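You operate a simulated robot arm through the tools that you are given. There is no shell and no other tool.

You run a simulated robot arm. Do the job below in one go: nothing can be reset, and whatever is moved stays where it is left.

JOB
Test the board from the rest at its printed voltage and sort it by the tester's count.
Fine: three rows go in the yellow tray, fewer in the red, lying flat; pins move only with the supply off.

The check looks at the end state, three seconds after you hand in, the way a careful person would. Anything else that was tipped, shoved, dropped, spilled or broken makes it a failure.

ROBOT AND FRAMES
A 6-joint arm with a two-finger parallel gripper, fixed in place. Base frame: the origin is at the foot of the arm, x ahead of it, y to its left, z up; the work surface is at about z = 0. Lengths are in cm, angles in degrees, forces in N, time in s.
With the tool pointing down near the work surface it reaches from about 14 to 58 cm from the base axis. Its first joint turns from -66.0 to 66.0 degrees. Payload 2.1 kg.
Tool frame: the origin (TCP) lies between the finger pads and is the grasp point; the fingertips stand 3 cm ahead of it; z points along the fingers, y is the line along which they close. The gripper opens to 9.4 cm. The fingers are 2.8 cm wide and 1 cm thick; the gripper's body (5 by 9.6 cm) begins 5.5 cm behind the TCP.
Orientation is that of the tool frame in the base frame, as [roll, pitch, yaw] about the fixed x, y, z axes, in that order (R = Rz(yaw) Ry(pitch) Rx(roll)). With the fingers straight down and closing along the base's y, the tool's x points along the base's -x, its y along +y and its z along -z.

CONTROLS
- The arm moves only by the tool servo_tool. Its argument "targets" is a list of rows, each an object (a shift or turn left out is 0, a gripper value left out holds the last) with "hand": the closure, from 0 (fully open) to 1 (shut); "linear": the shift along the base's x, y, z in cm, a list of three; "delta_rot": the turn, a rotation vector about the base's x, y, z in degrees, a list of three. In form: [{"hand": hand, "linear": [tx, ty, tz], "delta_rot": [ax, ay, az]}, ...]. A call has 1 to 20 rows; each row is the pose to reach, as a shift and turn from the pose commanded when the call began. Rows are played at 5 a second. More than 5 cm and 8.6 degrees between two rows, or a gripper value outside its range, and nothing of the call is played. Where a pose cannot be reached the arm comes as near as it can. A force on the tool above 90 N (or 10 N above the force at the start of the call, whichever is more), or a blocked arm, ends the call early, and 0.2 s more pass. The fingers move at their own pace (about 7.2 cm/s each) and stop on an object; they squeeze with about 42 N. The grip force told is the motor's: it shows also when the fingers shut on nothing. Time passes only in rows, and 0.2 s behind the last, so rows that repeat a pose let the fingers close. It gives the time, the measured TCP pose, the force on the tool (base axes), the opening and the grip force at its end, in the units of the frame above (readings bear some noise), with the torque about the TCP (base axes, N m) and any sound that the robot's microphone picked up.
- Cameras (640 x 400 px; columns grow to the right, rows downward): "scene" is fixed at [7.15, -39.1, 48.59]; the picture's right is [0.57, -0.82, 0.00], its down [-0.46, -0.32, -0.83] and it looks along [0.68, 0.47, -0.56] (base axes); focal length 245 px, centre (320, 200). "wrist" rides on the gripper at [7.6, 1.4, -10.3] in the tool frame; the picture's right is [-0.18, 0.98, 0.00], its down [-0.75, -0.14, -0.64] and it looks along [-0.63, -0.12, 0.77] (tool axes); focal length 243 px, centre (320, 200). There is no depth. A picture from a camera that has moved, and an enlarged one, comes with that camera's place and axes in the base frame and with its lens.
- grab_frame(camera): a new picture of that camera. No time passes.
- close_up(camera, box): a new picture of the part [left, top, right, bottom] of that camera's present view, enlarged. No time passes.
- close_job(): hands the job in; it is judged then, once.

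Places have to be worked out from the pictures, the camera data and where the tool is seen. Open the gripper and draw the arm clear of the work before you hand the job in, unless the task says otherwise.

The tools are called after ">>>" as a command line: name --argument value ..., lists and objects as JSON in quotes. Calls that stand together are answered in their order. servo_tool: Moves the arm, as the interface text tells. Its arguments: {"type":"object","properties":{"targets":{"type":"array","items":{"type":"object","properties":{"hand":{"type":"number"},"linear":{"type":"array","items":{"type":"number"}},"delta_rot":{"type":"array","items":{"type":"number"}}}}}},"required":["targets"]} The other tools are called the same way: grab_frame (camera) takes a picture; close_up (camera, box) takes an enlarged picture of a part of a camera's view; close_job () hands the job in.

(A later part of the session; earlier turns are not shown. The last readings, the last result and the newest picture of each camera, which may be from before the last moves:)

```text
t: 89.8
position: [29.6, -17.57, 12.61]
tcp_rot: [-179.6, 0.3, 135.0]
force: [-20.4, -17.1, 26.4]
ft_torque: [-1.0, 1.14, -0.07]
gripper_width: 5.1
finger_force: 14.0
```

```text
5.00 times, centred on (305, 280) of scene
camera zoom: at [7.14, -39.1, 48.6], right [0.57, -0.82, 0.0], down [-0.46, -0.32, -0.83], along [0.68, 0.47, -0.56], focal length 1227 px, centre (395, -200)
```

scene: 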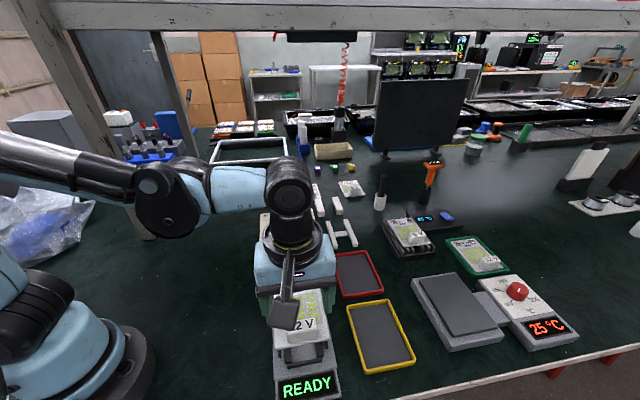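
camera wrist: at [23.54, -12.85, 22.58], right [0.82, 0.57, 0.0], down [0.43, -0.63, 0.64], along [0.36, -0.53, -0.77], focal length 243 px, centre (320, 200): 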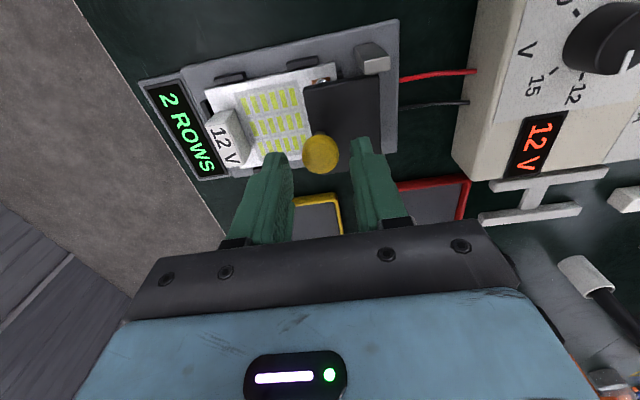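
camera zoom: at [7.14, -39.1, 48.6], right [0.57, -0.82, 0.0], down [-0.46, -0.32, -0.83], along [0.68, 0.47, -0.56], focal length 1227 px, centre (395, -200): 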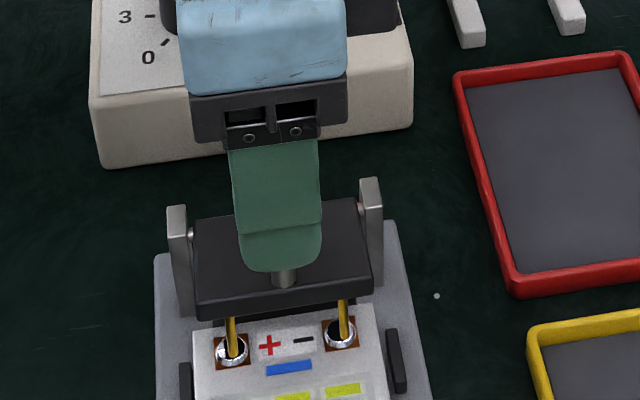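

The reaction points back and up, so the finger is riding on the ball's upper front and pressing it down rather than lifting. I'll back off, lower the tips below the ball's middle, and look.

>>> servo_tool --targets '[{"hand": 0.6, "linear": [-0.4, -0.4, 0.2]}, {"hand": 0.55, "linear": [-0.8, -0.8, 0.2]}, {"hand": 0.55, "linear": [-1.1, -1.1, 0.2]}, {"hand": 0.55, "linear": [-1.1, -1.1, 0.2]}]'

>>> close_up --camera "wrist" --box '[220, 60, 420, 220]'

>>> close_up --camera "scene" --box '[260, 240, 350, 320]'

```text
t: 90.8
position: [28.71, -18.45, 12.96]
tcp_rot: [180.0, 0.0, 135.2]
force: [0.1, 1.0, 0.3]
ft_torque: [0.0, 0.0, 0.02]
gripper_width: 4.23
finger_force: 0.1
```

```text
2.50 times, centred on (320, 140) of wrist
camera zoom: at [24.37, -12.01, 23.17], right [0.82, 0.57, 0.0], down [0.43, -0.63, 0.64], along [0.36, -0.53, -0.77], focal length 606 px, centre (320, 350)
```

zoom: 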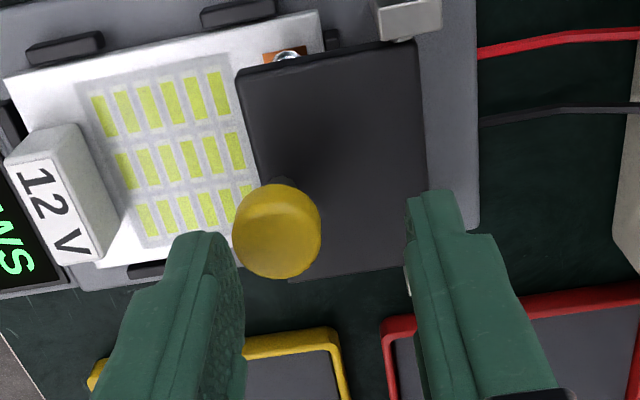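

```text
5.00 times, centred on (305, 280) of scene
camera zoom: at [7.15, -39.1, 48.59], right [0.57, -0.82, 0.0], down [-0.46, -0.32, -0.83], along [0.68, 0.47, -0.56], focal length 1227 px, centre (395, -200)
```

zoom: 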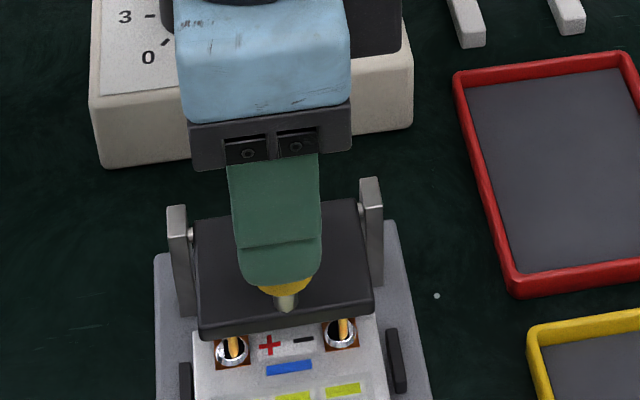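

The lever is back at its closed position with the ball confirmed at (27.95,-19.28,8.5). I'll recentre over it and lower the tips to z≈7.75, below the ball's middle.

>>> servo_tool --targets '[{"hand": 0.55, "linear": [-0.42, -0.45, 0.2]}, {"hand": 0.55, "linear": [-0.82, -0.88, 0.2]}, {"hand": 0.57, "linear": [-0.82, -0.88, -0.7]}, {"hand": 0.6, "linear": [-0.82, -0.88, -1.5]}, {"hand": 0.6, "linear": [-0.82, -0.88, -2.1]}, {"hand": 0.6, "linear": [-0.82, -0.88, -2.1]}]'

>>> close_up --camera "wrist" --box '[220, 80, 420, 220]'

>>> close_up --camera "scene" --box '[260, 240, 350, 320]'

```text
t: 92.2
position: [28.07, -19.49, 10.77]
tcp_rot: [180.0, 0.1, 135.0]
force: [0.5, 0.6, 0.5]
ft_torque: [-0.02, 0.02, -0.02]
gripper_width: 3.8
finger_force: 0.1
```

```text
2.86 times, centred on (320, 150) of wrist
camera zoom: at [23.62, -13.02, 21.01], right [0.82, 0.57, 0.0], down [0.43, -0.63, 0.64], along [0.36, -0.53, -0.77], focal length 693 px, centre (320, 343)
```

zoom: 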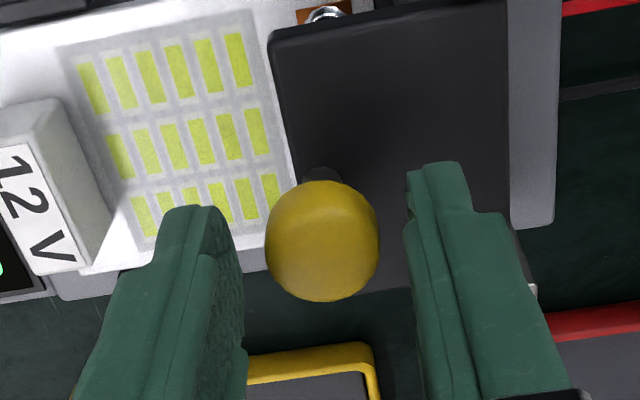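

```text
5.00 times, centred on (305, 280) of scene
camera zoom: at [7.15, -39.1, 48.59], right [0.57, -0.82, 0.0], down [-0.46, -0.32, -0.83], along [0.68, 0.47, -0.56], focal length 1227 px, centre (395, -200)
```

zoom: 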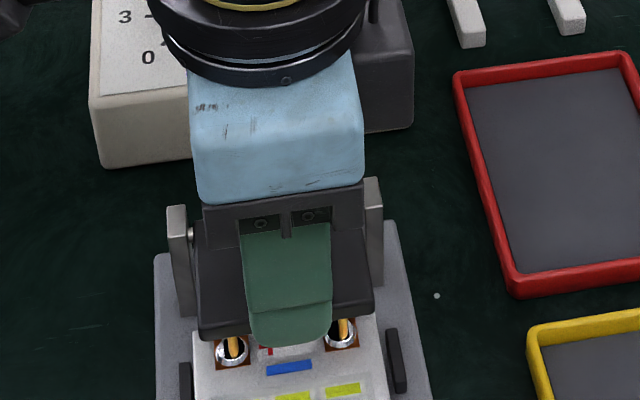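

Positioned well. I'll narrow the fingers to hug the ball loosely, then push back and gently up in small steps.

>>> servo_tool --targets '[{"hand": 0.7, "linear": [0, 0, 0]}, {"hand": 0.7, "linear": [0.2, 0.2, 0]}, {"hand": 0.7, "linear": [0.35, 0.35, 0.15]}, {"hand": 0.7, "linear": [0.5, 0.5, 0.35]}, {"hand": 0.7, "linear": [0.65, 0.65, 0.55]}, {"hand": 0.7, "linear": [0.65, 0.65, 0.55]}]'

>>> close_up --camera "wrist" --box '[220, 60, 420, 220]'

>>> close_up --camera "scene" --box '[260, 240, 350, 320]'

```text
t: 93.6
position: [28.71, -18.69, 11.39]
tcp_rot: [180.0, 0.2, 134.9]
force: [-1.2, -2.3, 0.6]
ft_torque: [-0.03, 0.05, 0.02]
gripper_width: 2.98
finger_force: 1.2
```

```text
2.50 times, centred on (320, 140) of wrist
camera zoom: at [24.24, -12.31, 21.67], right [0.82, 0.57, 0.0], down [0.43, -0.63, 0.64], along [0.36, -0.53, -0.77], focal length 606 px, centre (320, 350)
```

zoom: 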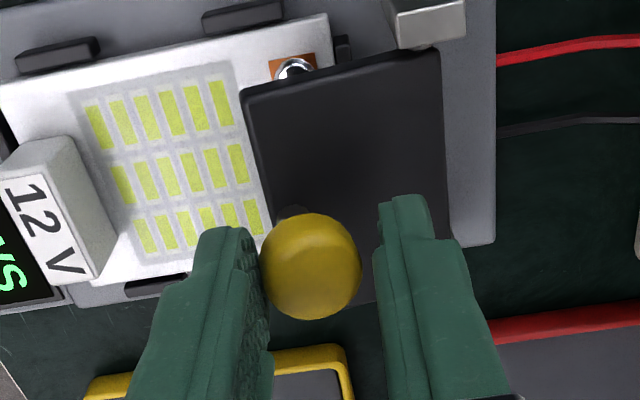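

```text
5.00 times, centred on (305, 280) of scene
camera zoom: at [7.15, -39.1, 48.59], right [0.57, -0.82, 0.0], down [-0.46, -0.32, -0.83], along [0.68, 0.47, -0.56], focal length 1227 px, centre (395, -200)
```

zoom: 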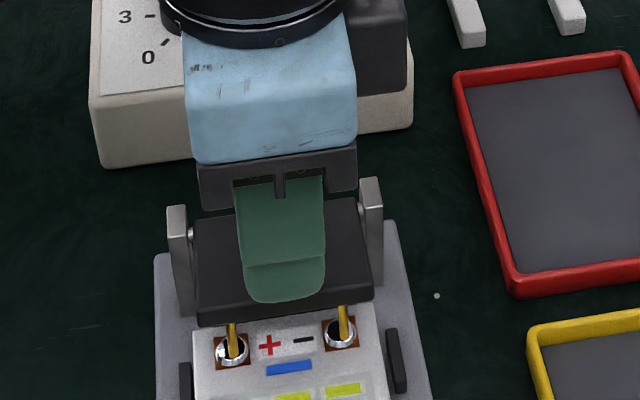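

Now it lifts easily at about 2.5 N, and the lever is at roughly 13°. I'll continue along the arc.

>>> servo_tool --targets '[{"hand": 0.7, "linear": [0.15, 0.15, 0.2]}, {"hand": 0.7, "linear": [0.29, 0.29, 0.38]}, {"hand": 0.7, "linear": [0.52, 0.52, 0.65]}, {"hand": 0.7, "linear": [0.75, 0.75, 0.9]}, {"hand": 0.7, "linear": [1.0, 1.0, 1.1]}, {"hand": 0.7, "linear": [1.26, 1.26, 1.32]}, {"hand": 0.7, "linear": [1.26, 1.26, 1.32]}]'

>>> close_up --camera "wrist" --box '[220, 60, 420, 220]'

>>> close_up --camera "scene" --box '[260, 240, 350, 320]'

```text
t: 95.2
position: [29.77, -17.51, 12.72]
tcp_rot: [-179.9, 0.1, 135.0]
force: [0.6, -0.7, -0.7]
ft_torque: [-0.01, 0.0, 0.0]
gripper_width: 2.81
finger_force: 0.1
```

```text
2.50 times, centred on (320, 140) of wrist
camera zoom: at [25.51, -10.98, 22.98], right [0.82, 0.57, 0.0], down [0.43, -0.63, 0.64], along [0.36, -0.53, -0.77], focal length 606 px, centre (320, 350)
```

zoom: 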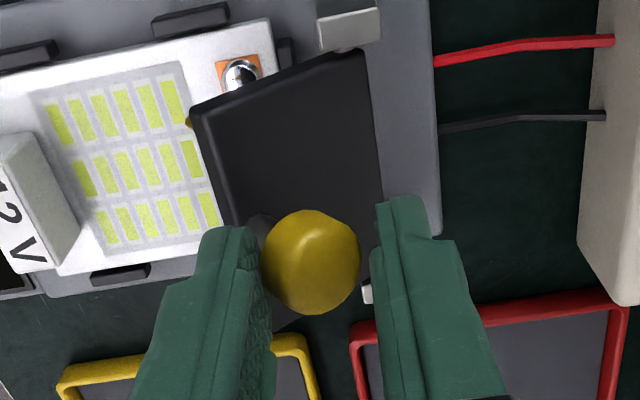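

```text
5.00 times, centred on (305, 280) of scene
camera zoom: at [7.15, -39.1, 48.59], right [0.57, -0.82, 0.0], down [-0.46, -0.32, -0.83], along [0.68, 0.47, -0.56], focal length 1227 px, centre (395, -200)
```

zoom: 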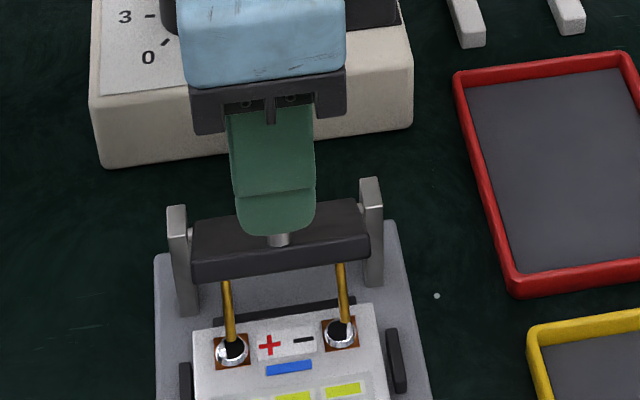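

It's moving smoothly at about 41° with no load. I'll continue over the top to about 65°.

>>> servo_tool --targets '[{"hand": 0.7, "linear": [0.23, 0.23, 0.22]}, {"hand": 0.7, "linear": [0.46, 0.46, 0.37]}, {"hand": 0.7, "linear": [0.73, 0.73, 0.48]}, {"hand": 0.7, "linear": [1.0, 1.0, 0.57]}, {"hand": 0.7, "linear": [1.28, 1.28, 0.65]}, {"hand": 0.7, "linear": [1.28, 1.28, 0.65]}]'

>>> close_up --camera "wrist" --box '[220, 60, 420, 220]'

>>> close_up --camera "scene" --box '[260, 230, 350, 320]'

```text
t: 96.6
position: [31.09, -16.11, 13.51]
tcp_rot: [180.0, 0.1, 135.1]
force: [-0.2, -0.2, -0.5]
ft_torque: [-0.01, 0.03, 0.01]
gripper_width: 2.83
finger_force: 0.4
```

```text
2.50 times, centred on (320, 140) of wrist
camera zoom: at [26.77, -9.75, 23.66], right [0.82, 0.57, 0.0], down [0.43, -0.63, 0.64], along [0.36, -0.53, -0.77], focal length 606 px, centre (320, 350)
```

zoom: 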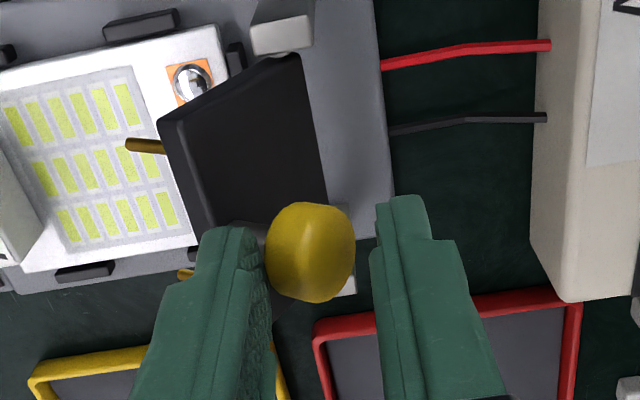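

```text
4.44 times, centred on (305, 275) of scene
camera zoom: at [7.15, -39.1, 48.59], right [0.57, -0.82, 0.0], down [-0.46, -0.32, -0.83], along [0.68, 0.47, -0.56], focal length 1091 px, centre (387, -133)
```

zoom: 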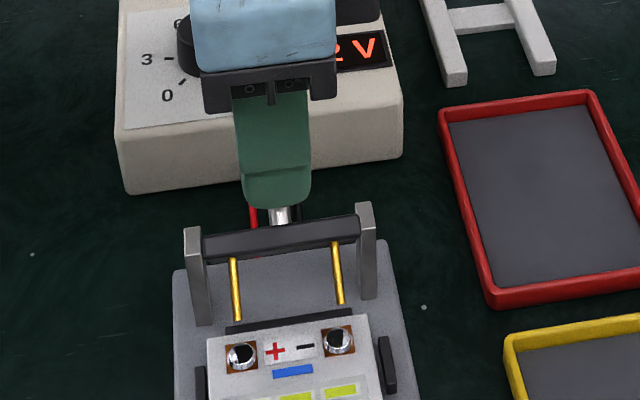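

The lever is past the top at about 64° and the pins are well clear of the board. I'll raise the tip slightly to stay clear of the plate's edge and push it the rest of the way open.

>>> servo_tool --targets '[{"hand": 0.7, "linear": [0.15, 0.15, 0.2]}, {"hand": 0.7, "linear": [0.4, 0.4, 0.35]}, {"hand": 0.7, "linear": [0.65, 0.65, 0.35]}, {"hand": 0.7, "linear": [0.9, 0.9, 0.3]}, {"hand": 0.7, "linear": [0.9, 0.9, 0.3]}]'

>>> close_up --camera "wrist" --box '[220, 60, 420, 220]'

>>> close_up --camera "scene" --box '[260, 230, 350, 320]'

```text
t: 97.8
position: [32.11, -15.29, 13.56]
tcp_rot: [-180.0, 0.1, 135.0]
force: [-0.3, 0.0, -0.8]
ft_torque: [-0.01, -0.01, 0.02]
gripper_width: 2.82
finger_force: 0.1
```

```text
2.50 times, centred on (320, 140) of wrist
camera zoom: at [27.75, -8.87, 23.87], right [0.82, 0.57, 0.0], down [0.43, -0.63, 0.64], along [0.36, -0.53, -0.77], focal length 606 px, centre (320, 350)
```

zoom: 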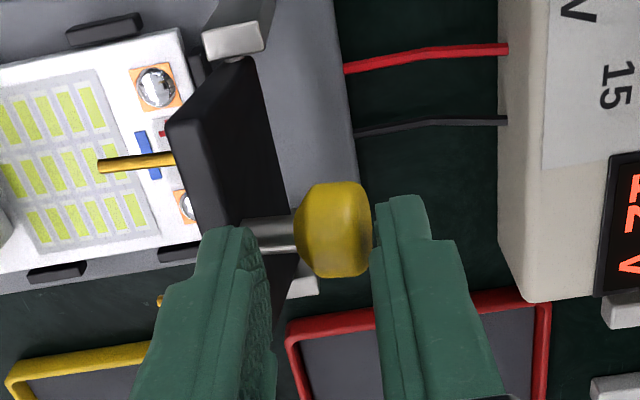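

```text
4.44 times, centred on (305, 275) of scene
camera zoom: at [7.15, -39.1, 48.59], right [0.57, -0.82, 0.0], down [-0.46, -0.32, -0.83], along [0.68, 0.47, -0.56], focal length 1091 px, centre (387, -133)
```

zoom: 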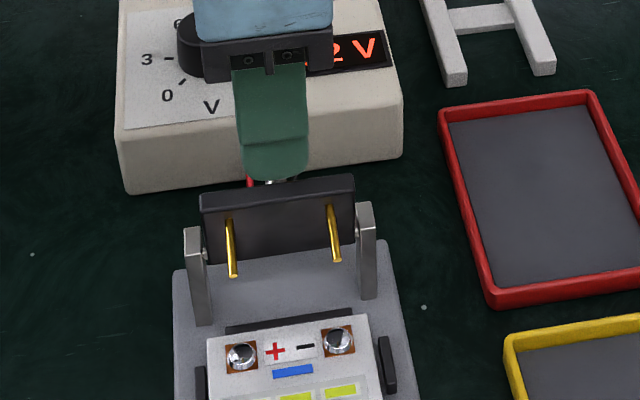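

The lever has dropped fully open, with the ball back at its starting place and no forces. I'll lift the fingers straight out.

>>> servo_tool --targets '[{"hand": 0.7, "linear": [0.04, 0.04, 0.4]}, {"hand": 0.68, "linear": [0, 0, 1.2]}, {"hand": 0.6, "linear": [0, 0, 3]}, {"hand": 0.4, "linear": [0, 0, 6]}, {"hand": 0.2, "linear": [0, 0, 9]}, {"hand": 0.2, "linear": [0, 0, 9]}]'

>>> grab_frame --camera "scene"

>>> close_up --camera "scene" --box '[255, 240, 355, 400]'

>>> grab_frame --camera "wrist"

```text
t: 99.2
position: [31.92, -15.28, 22.73]
tcp_rot: [180.0, 0.1, 134.9]
force: [-0.5, 0.5, -0.5]
ft_torque: [0.02, 0.03, -0.01]
gripper_width: 7.54
finger_force: 0.0
```

```text
taken
```

scene: 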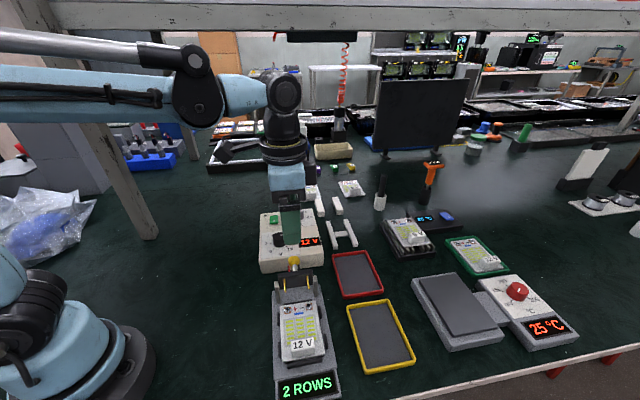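

```text
2.50 times, centred on (305, 320) of scene
camera zoom: at [7.15, -39.1, 48.59], right [0.57, -0.82, 0.0], down [-0.46, -0.32, -0.83], along [0.68, 0.47, -0.56], focal length 614 px, centre (358, -100)
```

zoom: 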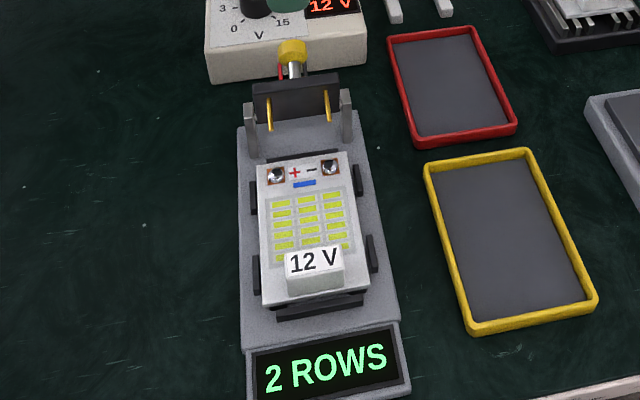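

```text
taken
camera wrist: at [27.59, -8.87, 33.03], right [0.82, 0.57, 0.0], down [0.43, -0.63, 0.64], along [0.36, -0.53, -0.77], focal length 243 px, centre (320, 200)
```

wrist: 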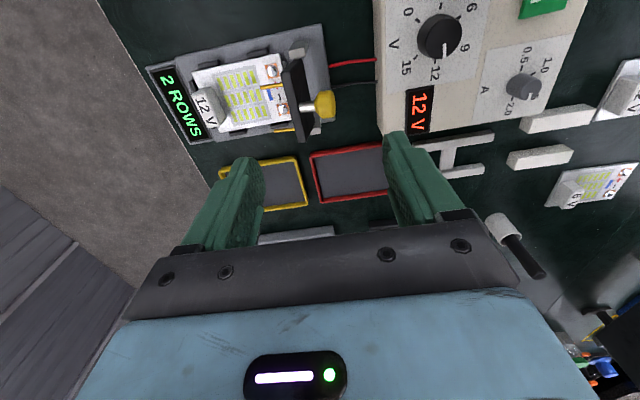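

The lever is fully open and the tester looks undisturbed. I'll turn the tool back +90° and move over the board.

>>> servo_tool --targets '[{"hand": 0.1, "linear": [-0.55, -0.55, 0], "delta_rot": [0, 0, 7.5]}, {"hand": 0.08, "linear": [-1.1, -1.1, 0], "delta_rot": [0, 0, 15]}, {"hand": 0.08, "linear": [-1.65, -1.65, 0], "delta_rot": [0, 0, 22.5]}, {"hand": 0.08, "linear": [-2.2, -2.2, 0], "delta_rot": [0, 0, 30]}, {"hand": 0.08, "linear": [-2.8, -2.8, 0], "delta_rot": [0, 0, 37.5]}, {"hand": 0.08, "linear": [-3.3, -3.3, 0], "delta_rot": [0, 0, 45]}, {"hand": 0.08, "linear": [-3.9, -3.9, 0], "delta_rot": [0, 0, 52.5]}, {"hand": 0.08, "linear": [-4.4, -4.4, 0], "delta_rot": [0, 0, 60]}, {"hand": 0.08, "linear": [-5, -5, 0], "delta_rot": [0, 0, 67.5]}, {"hand": 0.08, "linear": [-5.5, -5.5, 0], "delta_rot": [0, 0, 75]}, {"hand": 0.08, "linear": [-6.1, -6.1, -1], "delta_rot": [0, 0, 82.5]}, {"hand": 0.08, "linear": [-6.64, -6.62, -2.7], "delta_rot": [0, 0, 90]}, {"hand": 0.08, "linear": [-6.64, -6.62, -2.7], "delta_rot": [0, 0, 90]}]'

>>> grab_frame --camera "wrist"

>>> close_up --camera "wrist" --box '[240, 0, 400, 160]'

```text
t: 102.0
position: [25.58, -22.08, 19.93]
tcp_rot: [-180.0, 0.1, -134.8]
force: [0.2, -0.1, -0.1]
ft_torque: [-0.05, 0.01, 0.01]
gripper_width: 8.63
finger_force: 0.0
```

```text
taken
camera wrist: at [19.08, -26.42, 30.22], right [-0.57, 0.82, 0.0], down [0.63, 0.43, 0.64], along [0.53, 0.36, -0.77], focal length 243 px, centre (320, 200)
```

wrist: 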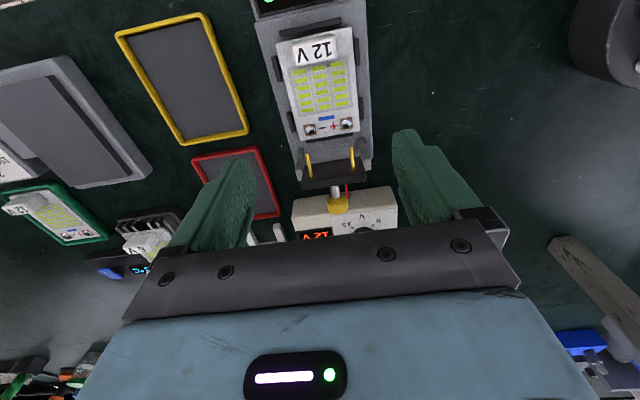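

```text
2.50 times, centred on (320, 80) of wrist
camera zoom: at [19.08, -26.42, 30.22], right [-0.57, 0.82, 0.0], down [0.63, 0.43, 0.64], along [0.53, 0.36, -0.77], focal length 606 px, centre (320, 500)
```

zoom: 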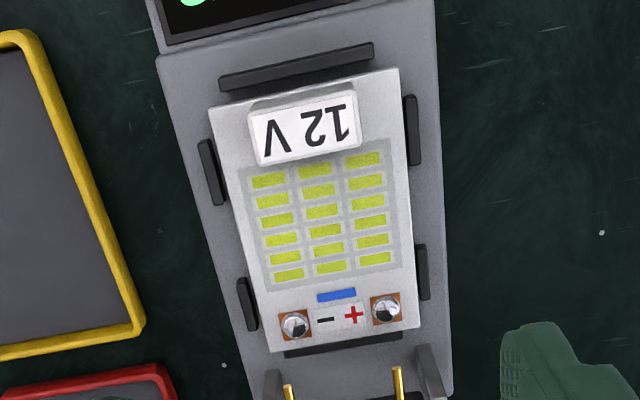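

The board hasn't moved (centre s≈2.63, q≈33.35). I'll centre on the guide gaps and descend to z≈7.4, then re-check before the final drop.

>>> servo_tool --targets '[{"hand": 0.05, "linear": [-0.1, 0.21, -3]}, {"hand": 0.05, "linear": [-0.1, 0.21, -6]}, {"hand": 0.05, "linear": [-0.1, 0.21, -9]}, {"hand": 0.05, "linear": [-0.1, 0.21, -11.5]}, {"hand": 0.05, "linear": [-0.1, 0.21, -12.5]}, {"hand": 0.05, "linear": [-0.1, 0.21, -12.5]}]'

>>> grab_frame --camera "wrist"

```text
t: 103.4
position: [25.55, -21.74, 7.43]
tcp_rot: [-179.9, 0.1, -134.9]
force: [-0.1, 0.3, 0.5]
ft_torque: [0.01, 0.01, 0.04]
gripper_width: 8.94
finger_force: 0.1
```

```text
taken
camera wrist: at [19.09, -26.13, 17.6], right [-0.57, 0.82, 0.0], down [0.63, 0.43, 0.64], along [0.53, 0.36, -0.77], focal length 243 px, centre (320, 200)
```

wrist: 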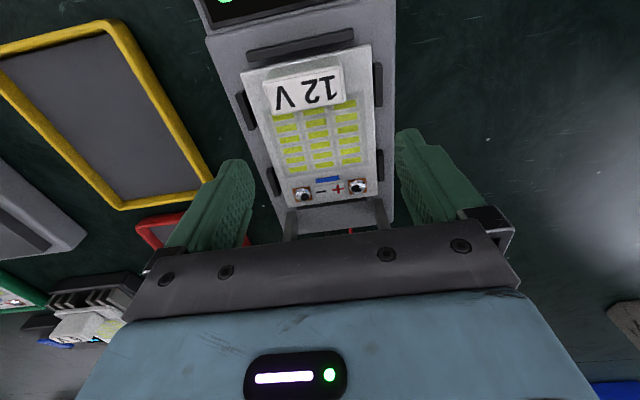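

I'm about 1 mm too far forward, so I'll correct that and descend to grip height in steps.

>>> servo_tool --targets '[{"hand": 0.05, "linear": [-0.09, -0.09, -1]}, {"hand": 0.05, "linear": [-0.09, -0.09, -2]}, {"hand": 0.05, "linear": [-0.09, -0.09, -2.7]}, {"hand": 0.05, "linear": [-0.09, -0.09, -2.7]}]'

>>> close_up --camera "wrist" --box '[180, 20, 460, 240]'

```text
t: 104.4
position: [25.22, -21.91, 4.84]
tcp_rot: [-179.9, 0.1, -135.0]
force: [0.6, 0.0, -0.2]
ft_torque: [-0.03, 0.03, -0.04]
gripper_width: 8.91
finger_force: 0.2
```

```text
1.82 times, centred on (320, 130) of wrist
camera zoom: at [18.85, -26.22, 15.02], right [-0.57, 0.82, 0.0], down [0.63, 0.43, 0.64], along [0.53, 0.36, -0.77], focal length 441 px, centre (320, 327)
```

zoom: 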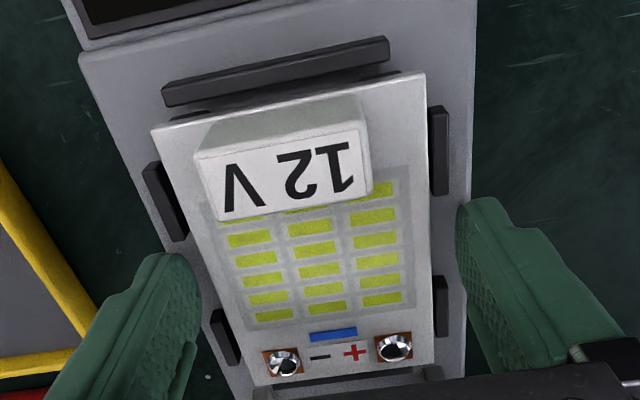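

The forces are zero. I'll nudge +1 mm forward and lower the last bit, watching for contact.

>>> servo_tool --targets '[{"hand": 0.05, "linear": [0.08, 0.06, -0.2]}, {"hand": 0.05, "linear": [0.08, 0.06, -0.4]}, {"hand": 0.05, "linear": [0.08, 0.06, -0.6]}, {"hand": 0.05, "linear": [0.08, 0.06, -0.6]}]'

>>> close_up --camera "wrist" --box '[180, 20, 460, 240]'

```text
t: 105.4
position: [25.37, -21.73, 4.23]
tcp_rot: [179.9, 0.1, -135.0]
force: [0.3, -0.4, -0.4]
ft_torque: [0.01, -0.04, 0.03]
gripper_width: 8.94
finger_force: 0.1
```

```text
1.82 times, centred on (320, 130) of wrist
camera zoom: at [18.97, -26.06, 14.46], right [-0.57, 0.82, 0.0], down [0.63, 0.43, 0.64], along [0.53, 0.36, -0.77], focal length 441 px, centre (320, 327)
```

zoom: 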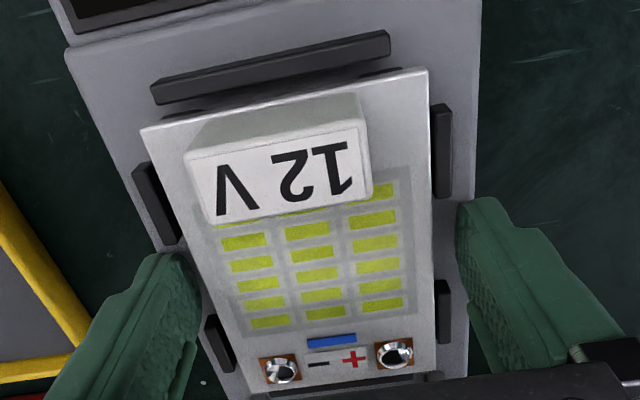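

No contact. I'll centre sideways by 1 mm and close on the board's edges.

>>> servo_tool --targets '[{"hand": 0.1, "linear": [0.05, -0.08, 0]}, {"hand": 0.18, "linear": [0.05, -0.08, 0]}, {"hand": 0.25, "linear": [0.05, -0.08, 0]}, {"hand": 0.35, "linear": [0.05, -0.08, 0]}, {"hand": 0.35, "linear": [0.05, -0.08, 0]}]'

```text
t: 106.6
position: [25.43, -21.83, 4.34]
tcp_rot: [-180.0, 0.1, -135.0]
force: [-0.4, -0.2, -0.3]
ft_torque: [0.01, 0.01, -0.01]
gripper_width: 7.4
finger_force: 42.1
```

Gripped at 7.4 cm with no side load. I'll lift to just under the pins, check, then slide back away from the head.

>>> servo_tool --targets '[{"linear": [0, 0, 0.4]}, {"linear": [0, 0, 1]}, {"linear": [0, 0, 2]}, {"linear": [0, 0, 3]}, {"linear": [0, 0, 3]}]'

>>> close_up --camera "scene" --box '[255, 260, 355, 380]'

>>> grab_frame --camera "wrist"

```text
t: 107.8
position: [25.26, -21.82, 7.09]
tcp_rot: [180.0, 0.0, -135.0]
force: [0.0, -0.4, -0.1]
ft_torque: [0.0, -0.01, 0.0]
gripper_width: 7.4
finger_force: 41.6
```

```text
3.33 times, centred on (305, 320) of scene
camera zoom: at [7.15, -39.1, 48.59], right [0.57, -0.82, 0.0], down [-0.46, -0.32, -0.83], along [0.68, 0.47, -0.56], focal length 818 px, centre (370, -200)
```

zoom: 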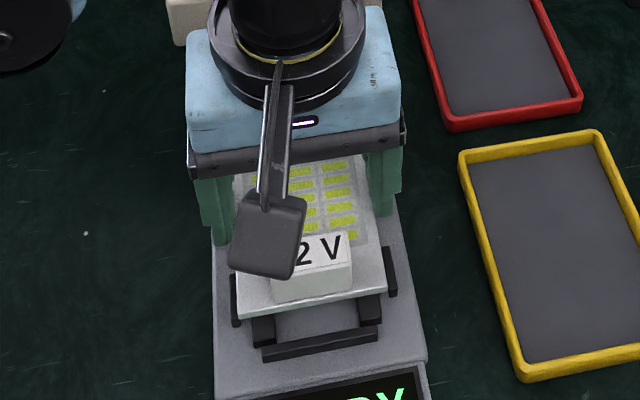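

```text
taken
camera wrist: at [18.95, -26.21, 17.36], right [-0.57, 0.82, 0.0], down [0.63, 0.43, 0.64], along [0.53, 0.36, -0.77], focal length 243 px, centre (320, 200)
```

wrist: 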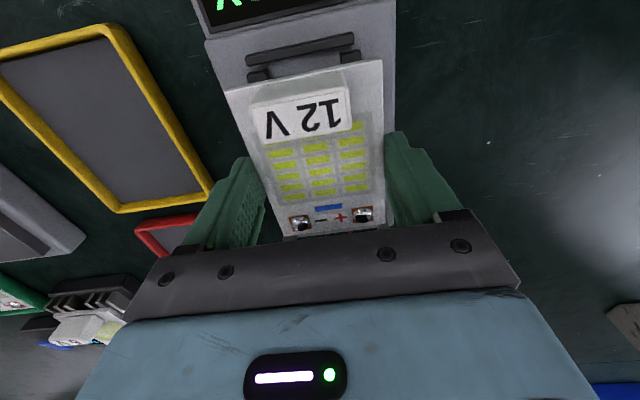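

The board is clear, but the red tray's inside (about 8.3 cm) is too narrow for the board plus two fingers at its sides. I'll re-seat it in the nest and regrip it by its connector block, which fits inside the board's outline.

>>> servo_tool --targets '[{"linear": [0, 0, -0.8]}, {"linear": [0, 0, -1.6]}, {"linear": [0, 0, -2.2]}, {"linear": [0, 0, -2.5]}, {"linear": [0, 0, -2.5]}]'

>>> close_up --camera "wrist" --box '[200, 10, 420, 140]'

```text
t: 109.0
position: [25.27, -21.88, 4.65]
tcp_rot: [180.0, 0.1, -135.0]
force: [0.7, -0.4, -1.3]
ft_torque: [0.01, -0.04, 0.01]
gripper_width: 7.38
finger_force: 41.7
```

```text
2.91 times, centred on (310, 75) of wrist
camera zoom: at [18.93, -26.24, 14.93], right [-0.57, 0.82, 0.0], down [0.63, 0.43, 0.64], along [0.53, 0.36, -0.77], focal length 706 px, centre (349, 564)
```

zoom: 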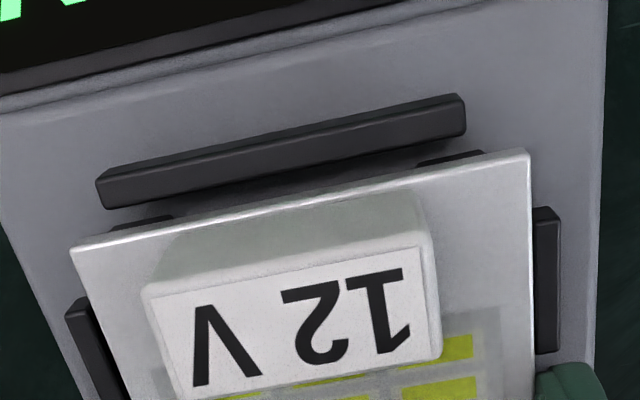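

The alignment matches the earlier seating and no force shows. I'll lower the rest of the way onto the support bars.

>>> servo_tool --targets '[{"linear": [0, 0, -0.15]}, {"linear": [0, 0, -0.3]}, {"linear": [0, 0, -0.42]}, {"linear": [0, 0, -0.42]}]'

```text
t: 110.0
position: [25.29, -21.84, 4.39]
tcp_rot: [-179.9, 0.2, -135.0]
force: [1.2, 0.8, 4.0]
ft_torque: [-0.08, 0.15, 0.0]
gripper_width: 7.35
finger_force: 41.9
```

Light contact (4 N) begins, so I'll lower one more millimetre to seat it fully.

>>> servo_tool --targets '[{"linear": [0, 0, -0.08]}, {"linear": [0, 0, -0.08]}]'

>>> close_up --camera "wrist" --box '[200, 10, 420, 140]'

```text
t: 110.6
position: [25.32, -21.93, 4.14]
tcp_rot: [179.9, 0.0, -134.9]
force: [1.3, 6.8, 32.5]
ft_torque: [0.19, -0.02, 0.02]
gripper_width: 7.4
finger_force: 41.8
```

```text
2.91 times, centred on (310, 75) of wrist
camera zoom: at [18.94, -26.29, 14.41], right [-0.57, 0.82, 0.0], down [0.63, 0.43, 0.64], along [0.53, 0.37, -0.77], focal length 706 px, centre (349, 564)
```

zoom: 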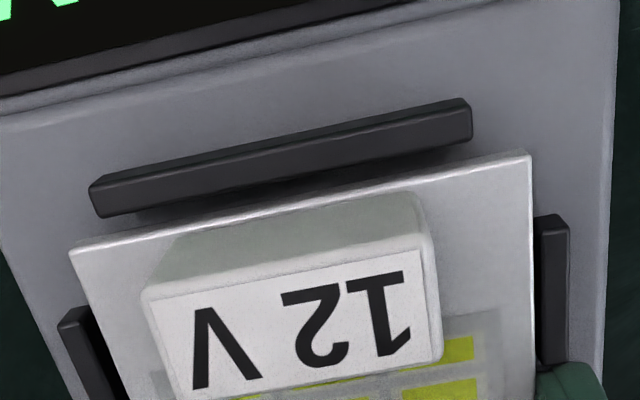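

It's seated with 32 N, balanced. I'll release and rise to about z=10.

>>> servo_tool --targets '[{"hand": 0.35, "linear": [0, 0, 0.05]}, {"hand": 0.2, "linear": [0, 0, 0.06]}, {"hand": 0.08, "linear": [0, 0, 0.06]}, {"hand": 0.08, "linear": [0, 0, 0.06]}, {"hand": 0.08, "linear": [0, 0, 1.5]}, {"hand": 0.08, "linear": [0, 0, 4]}, {"hand": 0.08, "linear": [0, 0, 7]}, {"hand": 0.08, "linear": [0, 0, 7]}]'

>>> grab_frame --camera "wrist"

>>> close_up --camera "wrist" --box '[220, 40, 420, 200]'

```text
t: 112.4
position: [25.11, -21.88, 11.11]
tcp_rot: [-180.0, 0.0, -135.0]
force: [1.3, 0.5, -0.6]
ft_torque: [-0.02, -0.01, -0.01]
gripper_width: 8.66
finger_force: 0.0
```

```text
taken
camera wrist: at [18.73, -26.33, 21.32], right [-0.57, 0.82, 0.0], down [0.63, 0.43, 0.64], along [0.53, 0.36, -0.77], focal length 243 px, centre (320, 200)
```

wrist: 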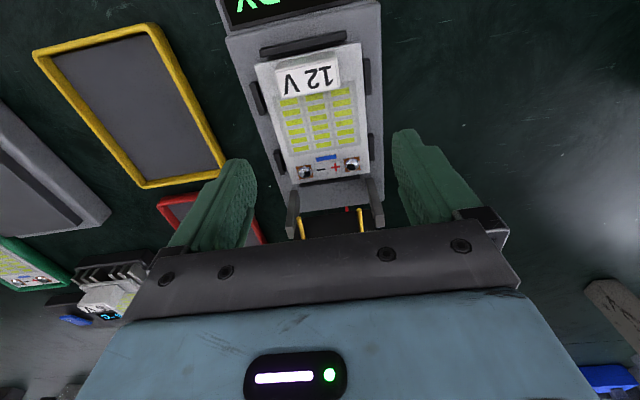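

```text
2.50 times, centred on (320, 120) of wrist
camera zoom: at [18.73, -26.33, 21.32], right [-0.57, 0.82, 0.0], down [0.63, 0.43, 0.64], along [0.53, 0.36, -0.77], focal length 606 px, centre (320, 400)
```

zoom: 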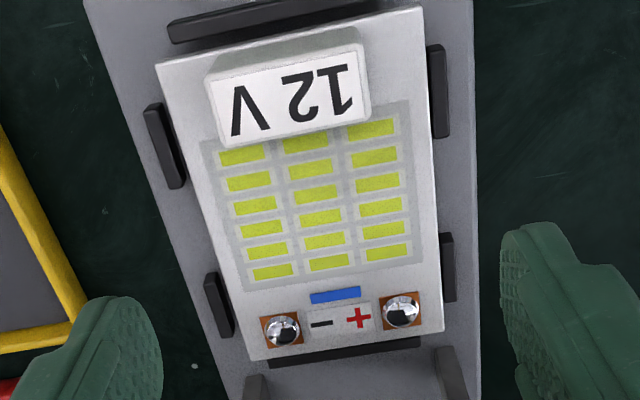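

The connector block is about 3.9 cm wide with its top centred at (22.5,-24.7). I'll move over it with the fingers at about 5.2 cm and lower around it.

>>> servo_tool --targets '[{"hand": 0.3, "linear": [-0.9, -0.95, 0]}, {"hand": 0.44, "linear": [-1.8, -1.9, 0]}, {"hand": 0.44, "linear": [-2.58, -2.75, 0]}, {"hand": 0.44, "linear": [-2.58, -2.75, -1.5]}, {"hand": 0.44, "linear": [-2.58, -2.75, -2.5]}, {"hand": 0.44, "linear": [-2.58, -2.75, -2.5]}]'

>>> close_up --camera "wrist" --box '[200, 40, 440, 220]'

>>> close_up --camera "scene" --box '[260, 290, 350, 380]'

```text
t: 113.8
position: [22.54, -24.67, 8.74]
tcp_rot: [-180.0, 0.2, -134.9]
force: [0.0, 0.9, -1.1]
ft_torque: [0.03, 0.01, -0.02]
gripper_width: 5.24
finger_force: 0.1
```

```text
2.22 times, centred on (320, 130) of wrist
camera zoom: at [16.27, -29.05, 18.96], right [-0.57, 0.82, 0.0], down [0.63, 0.43, 0.64], along [0.53, 0.36, -0.77], focal length 539 px, centre (320, 356)
```

zoom: 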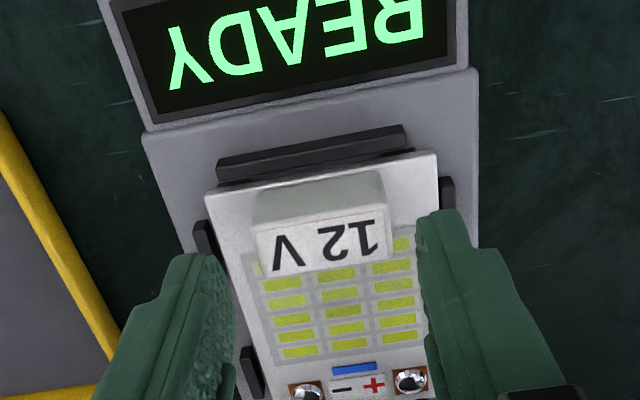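

```text
4.44 times, centred on (305, 335) of scene
camera zoom: at [7.15, -39.1, 48.59], right [0.57, -0.82, 0.0], down [-0.46, -0.32, -0.83], along [0.68, 0.47, -0.56], focal length 1091 px, centre (387, -400)
```

zoom: 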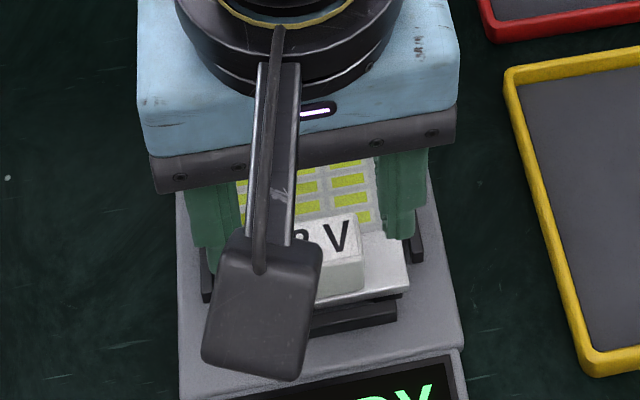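

The fingers straddle the block within about a millimetre. I'll lower so the tips sit just above the board surface.

>>> servo_tool --targets '[{"hand": 0.44, "linear": [-0.06, 0.06, -1]}, {"hand": 0.44, "linear": [-0.06, 0.06, -2]}, {"hand": 0.44, "linear": [-0.06, 0.06, -2.7]}, {"hand": 0.44, "linear": [-0.06, 0.06, -2.9]}, {"hand": 0.44, "linear": [-0.06, 0.06, -2.9]}]'

>>> close_up --camera "wrist" --box '[200, 80, 440, 240]'

>>> close_up --camera "scene" --box '[260, 290, 350, 380]'

```text
t: 115.0
position: [22.76, -24.47, 5.68]
tcp_rot: [180.0, 0.0, -135.0]
force: [-0.7, -0.2, -0.8]
ft_torque: [-0.02, 0.03, -0.01]
gripper_width: 5.3
finger_force: 0.0
```

```text
2.50 times, centred on (320, 160) of wrist
camera zoom: at [16.37, -28.81, 15.97], right [-0.57, 0.82, 0.0], down [0.63, 0.43, 0.64], along [0.53, 0.36, -0.77], focal length 606 px, centre (320, 300)
```

zoom: 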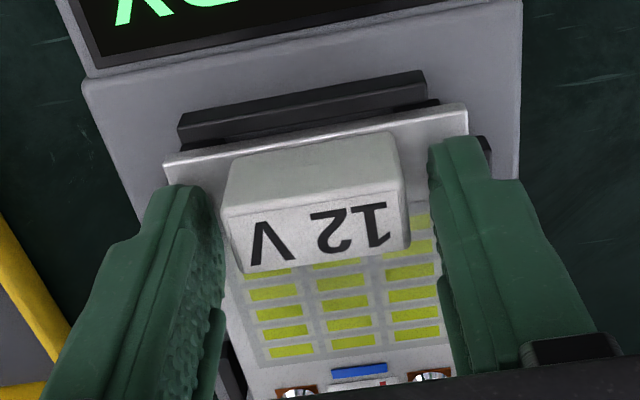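

```text
4.44 times, centred on (305, 335) of scene
camera zoom: at [7.15, -39.1, 48.59], right [0.57, -0.82, 0.0], down [-0.46, -0.32, -0.83], along [0.68, 0.47, -0.56], focal length 1091 px, centre (387, -400)
```

zoom: 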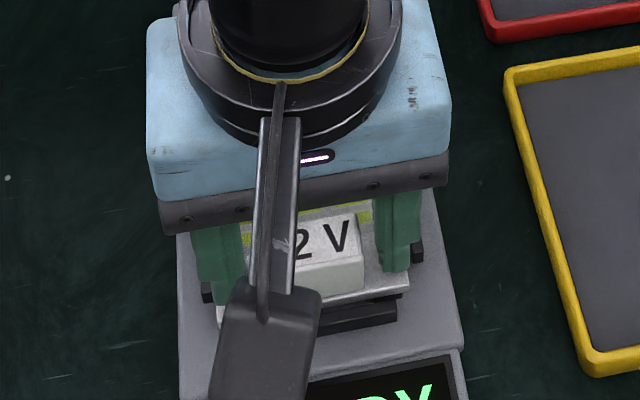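

The tips are around the block just above the board. I'll close on the block.

>>> servo_tool --targets '[{"hand": 0.52, "linear": [-0.1, -0.1, 0]}, {"hand": 0.6, "linear": [-0.1, -0.1, 0]}, {"hand": 0.72, "linear": [-0.1, -0.1, 0]}, {"hand": 0.72, "linear": [-0.1, -0.1, 0]}]'

>>> close_up --camera "wrist" --box '[200, 80, 440, 240]'

```text
t: 116.0
position: [22.59, -24.63, 5.71]
tcp_rot: [179.9, 0.1, -135.0]
force: [0.1, 0.8, 1.9]
ft_torque: [0.09, -0.1, -0.02]
gripper_width: 3.9
finger_force: 42.0
```

```text
2.50 times, centred on (320, 160) of wrist
camera zoom: at [16.25, -28.94, 15.94], right [-0.57, 0.82, 0.0], down [0.63, 0.43, 0.64], along [0.53, 0.36, -0.77], focal length 606 px, centre (320, 300)
```

zoom: 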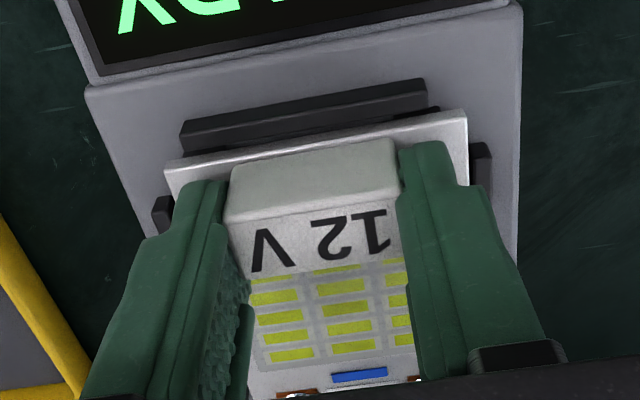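

Gripped on the block at 3.9 cm. I'll lift gently by about 2.5 cm and check that the board stays level.

>>> servo_tool --targets '[{"linear": [0, 0, 0.3]}, {"linear": [0, 0, 0.7]}, {"linear": [0, 0, 1.2]}, {"linear": [0, 0, 1.8]}, {"linear": [0, 0, 2.4]}, {"linear": [0, 0, 2.4]}]'

>>> grab_frame --camera "wrist"

>>> close_up --camera "scene" --box '[250, 270, 360, 390]'

```text
t: 117.4
position: [22.6, -24.6, 8.16]
tcp_rot: [180.0, 0.1, -135.0]
force: [-1.2, -0.7, 0.2]
ft_torque: [0.02, 0.04, -0.02]
gripper_width: 3.92
finger_force: 41.6
```

```text
taken
camera wrist: at [16.26, -28.96, 18.4], right [-0.57, 0.82, 0.0], down [0.63, 0.43, 0.64], along [0.53, 0.36, -0.77], focal length 243 px, centre (320, 200)
```

wrist: 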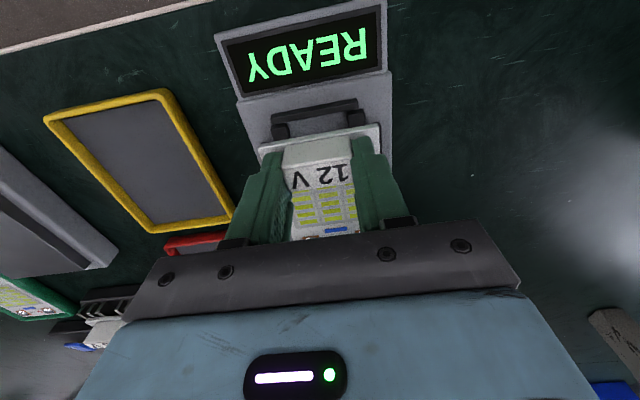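

```text
3.33 times, centred on (305, 330) of scene
camera zoom: at [7.15, -39.1, 48.59], right [0.57, -0.82, 0.0], down [-0.46, -0.32, -0.83], along [0.68, 0.47, -0.56], focal length 818 px, centre (370, -233)
```

zoom: 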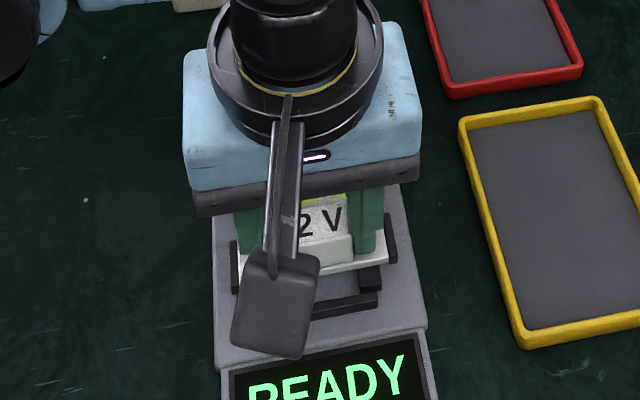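

The board is level in the block grip. I'll slide back 2.5 cm to clear the pins, then rise and check again.

>>> servo_tool --targets '[{"linear": [-0.6, -0.6, 0]}, {"linear": [-1.2, -1.2, 0]}, {"linear": [-1.9, -1.9, 0]}, {"linear": [-1.9, -1.9, 2]}, {"linear": [-1.9, -1.9, 5]}, {"linear": [-1.9, -1.9, 8]}, {"linear": [-1.9, -1.9, 8]}]'

>>> close_up --camera "scene" --box '[240, 220, 400, 400]'

```text
t: 119.0
position: [20.8, -26.37, 16.26]
tcp_rot: [180.0, 0.1, -135.0]
force: [0.3, 0.4, 0.0]
ft_torque: [0.01, -0.01, -0.01]
gripper_width: 3.9
finger_force: 41.5
```

```text
2.22 times, centred on (320, 310) of scene
camera zoom: at [7.15, -39.1, 48.59], right [0.57, -0.82, 0.0], down [-0.46, -0.32, -0.83], along [0.68, 0.47, -0.56], focal length 545 px, centre (320, -44)
```

zoom: 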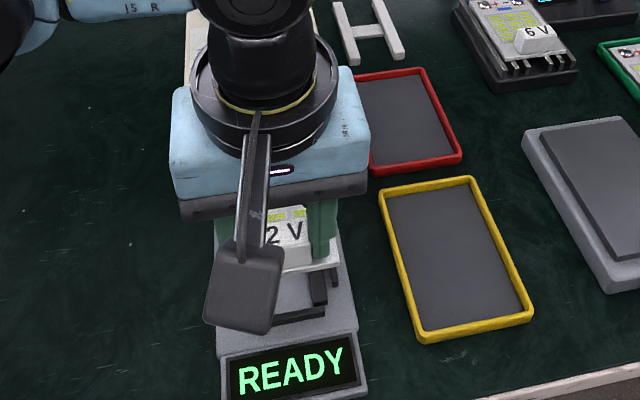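

The board is clear of the tester. I'll carry it over to the red tray at about z=18.

>>> servo_tool --targets '[{"linear": [2.5, -0.1, 1]}, {"linear": [5, -0.2, 2]}, {"linear": [7.5, -0.2, 2]}, {"linear": [10, -0.3, 2]}, {"linear": [12.5, -0.3, 2]}, {"linear": [15, -0.4, 2]}, {"linear": [17.5, -0.4, 2]}, {"linear": [20.4, -0.5, 2]}, {"linear": [20.4, -0.5, 2]}]'

>>> grab_frame --camera "wrist"

>>> close_up --camera "wrist" --box '[200, 20, 440, 240]'

>>> close_up --camera "scene" --box '[290, 200, 430, 330]'

```text
t: 121.0
position: [41.21, -27.11, 18.06]
tcp_rot: [-179.9, 0.2, -135.0]
force: [-0.3, -0.7, -1.8]
ft_torque: [0.0, -0.01, 0.03]
gripper_width: 3.89
finger_force: 42.4
```

```text
taken
camera wrist: at [34.7, -31.41, 28.34], right [-0.57, 0.82, 0.0], down [0.63, 0.43, 0.64], along [0.53, 0.36, -0.77], focal length 243 px, centre (320, 200)
```

wrist: 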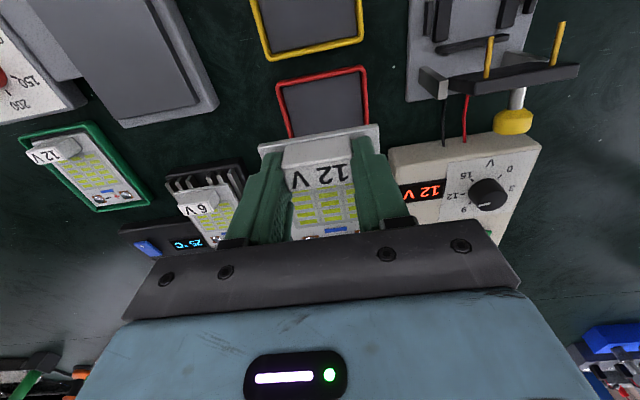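

```text
1.82 times, centred on (320, 130) of wrist
camera zoom: at [34.7, -31.41, 28.34], right [-0.57, 0.82, 0.0], down [0.63, 0.43, 0.64], along [0.53, 0.36, -0.77], focal length 441 px, centre (320, 327)
```

zoom: 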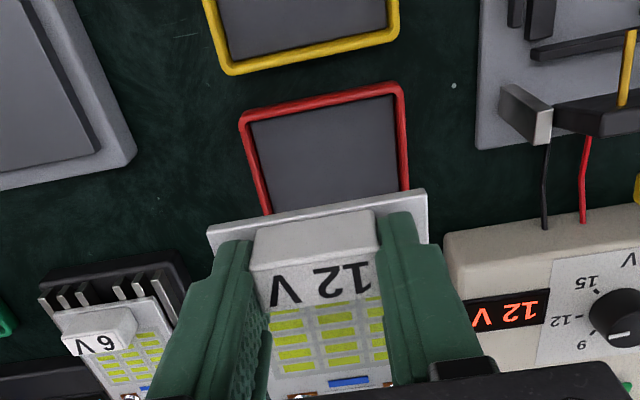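

```text
3.08 times, centred on (360, 265) of scene
camera zoom: at [7.15, -39.1, 48.59], right [0.57, -0.82, 0.0], down [-0.46, -0.32, -0.83], along [0.68, 0.47, -0.56], focal length 755 px, centre (197, 0)
```

zoom: 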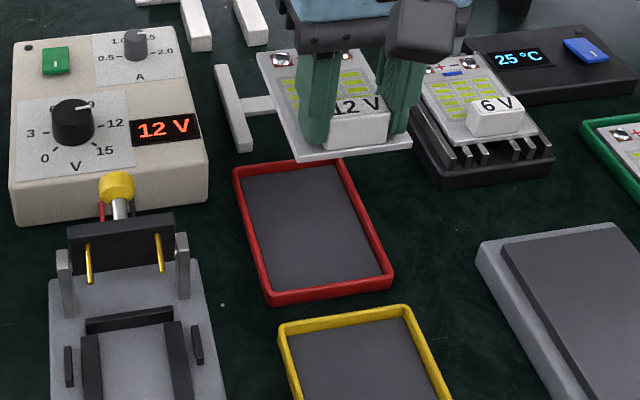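

The red tray centre works out at s≈14.4, q≈47.95, with the board's near edge 1.24 cm behind the tool. I'll shift to centre the board over the tray and lower to about 3 cm above it.

>>> servo_tool --targets '[{"linear": [0.22, 0.49, -2.5]}, {"linear": [0.22, 0.49, -5]}, {"linear": [0.22, 0.49, -7.5]}, {"linear": [0.22, 0.49, -9.5]}, {"linear": [0.22, 0.49, -10.5]}, {"linear": [0.22, 0.49, -10.5]}]'

>>> close_up --camera "wrist" --box '[200, 40, 440, 220]'

>>> close_up --camera "scene" --box '[310, 220, 410, 310]'

```text
t: 122.4
position: [41.43, -26.51, 7.46]
tcp_rot: [180.0, 0.2, -135.0]
force: [-0.4, -0.1, -0.5]
ft_torque: [-0.03, 0.03, 0.0]
gripper_width: 3.9
finger_force: 41.9
```

```text
2.22 times, centred on (320, 130) of wrist
camera zoom: at [35.04, -30.84, 17.71], right [-0.57, 0.82, 0.0], down [0.63, 0.43, 0.64], along [0.53, 0.36, -0.77], focal length 539 px, centre (320, 356)
```

zoom: 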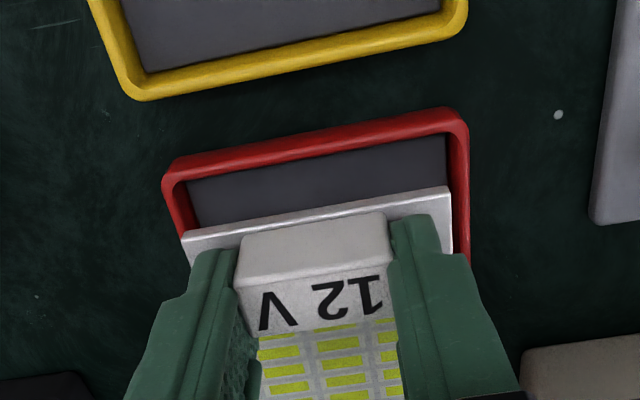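

```text
4.44 times, centred on (360, 265) of scene
camera zoom: at [7.15, -39.1, 48.59], right [0.57, -0.82, 0.0], down [-0.46, -0.32, -0.83], along [0.68, 0.47, -0.56], focal length 1091 px, centre (142, -89)
```

zoom: 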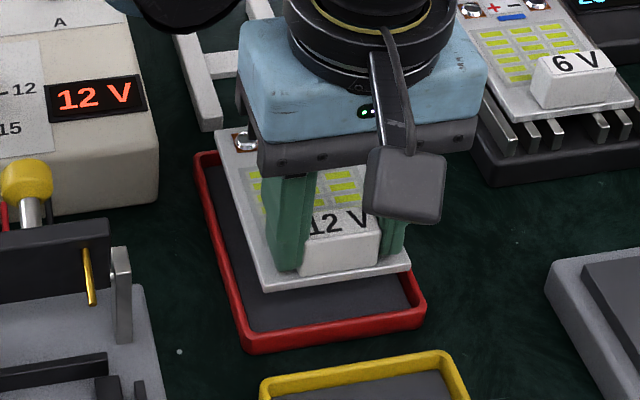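

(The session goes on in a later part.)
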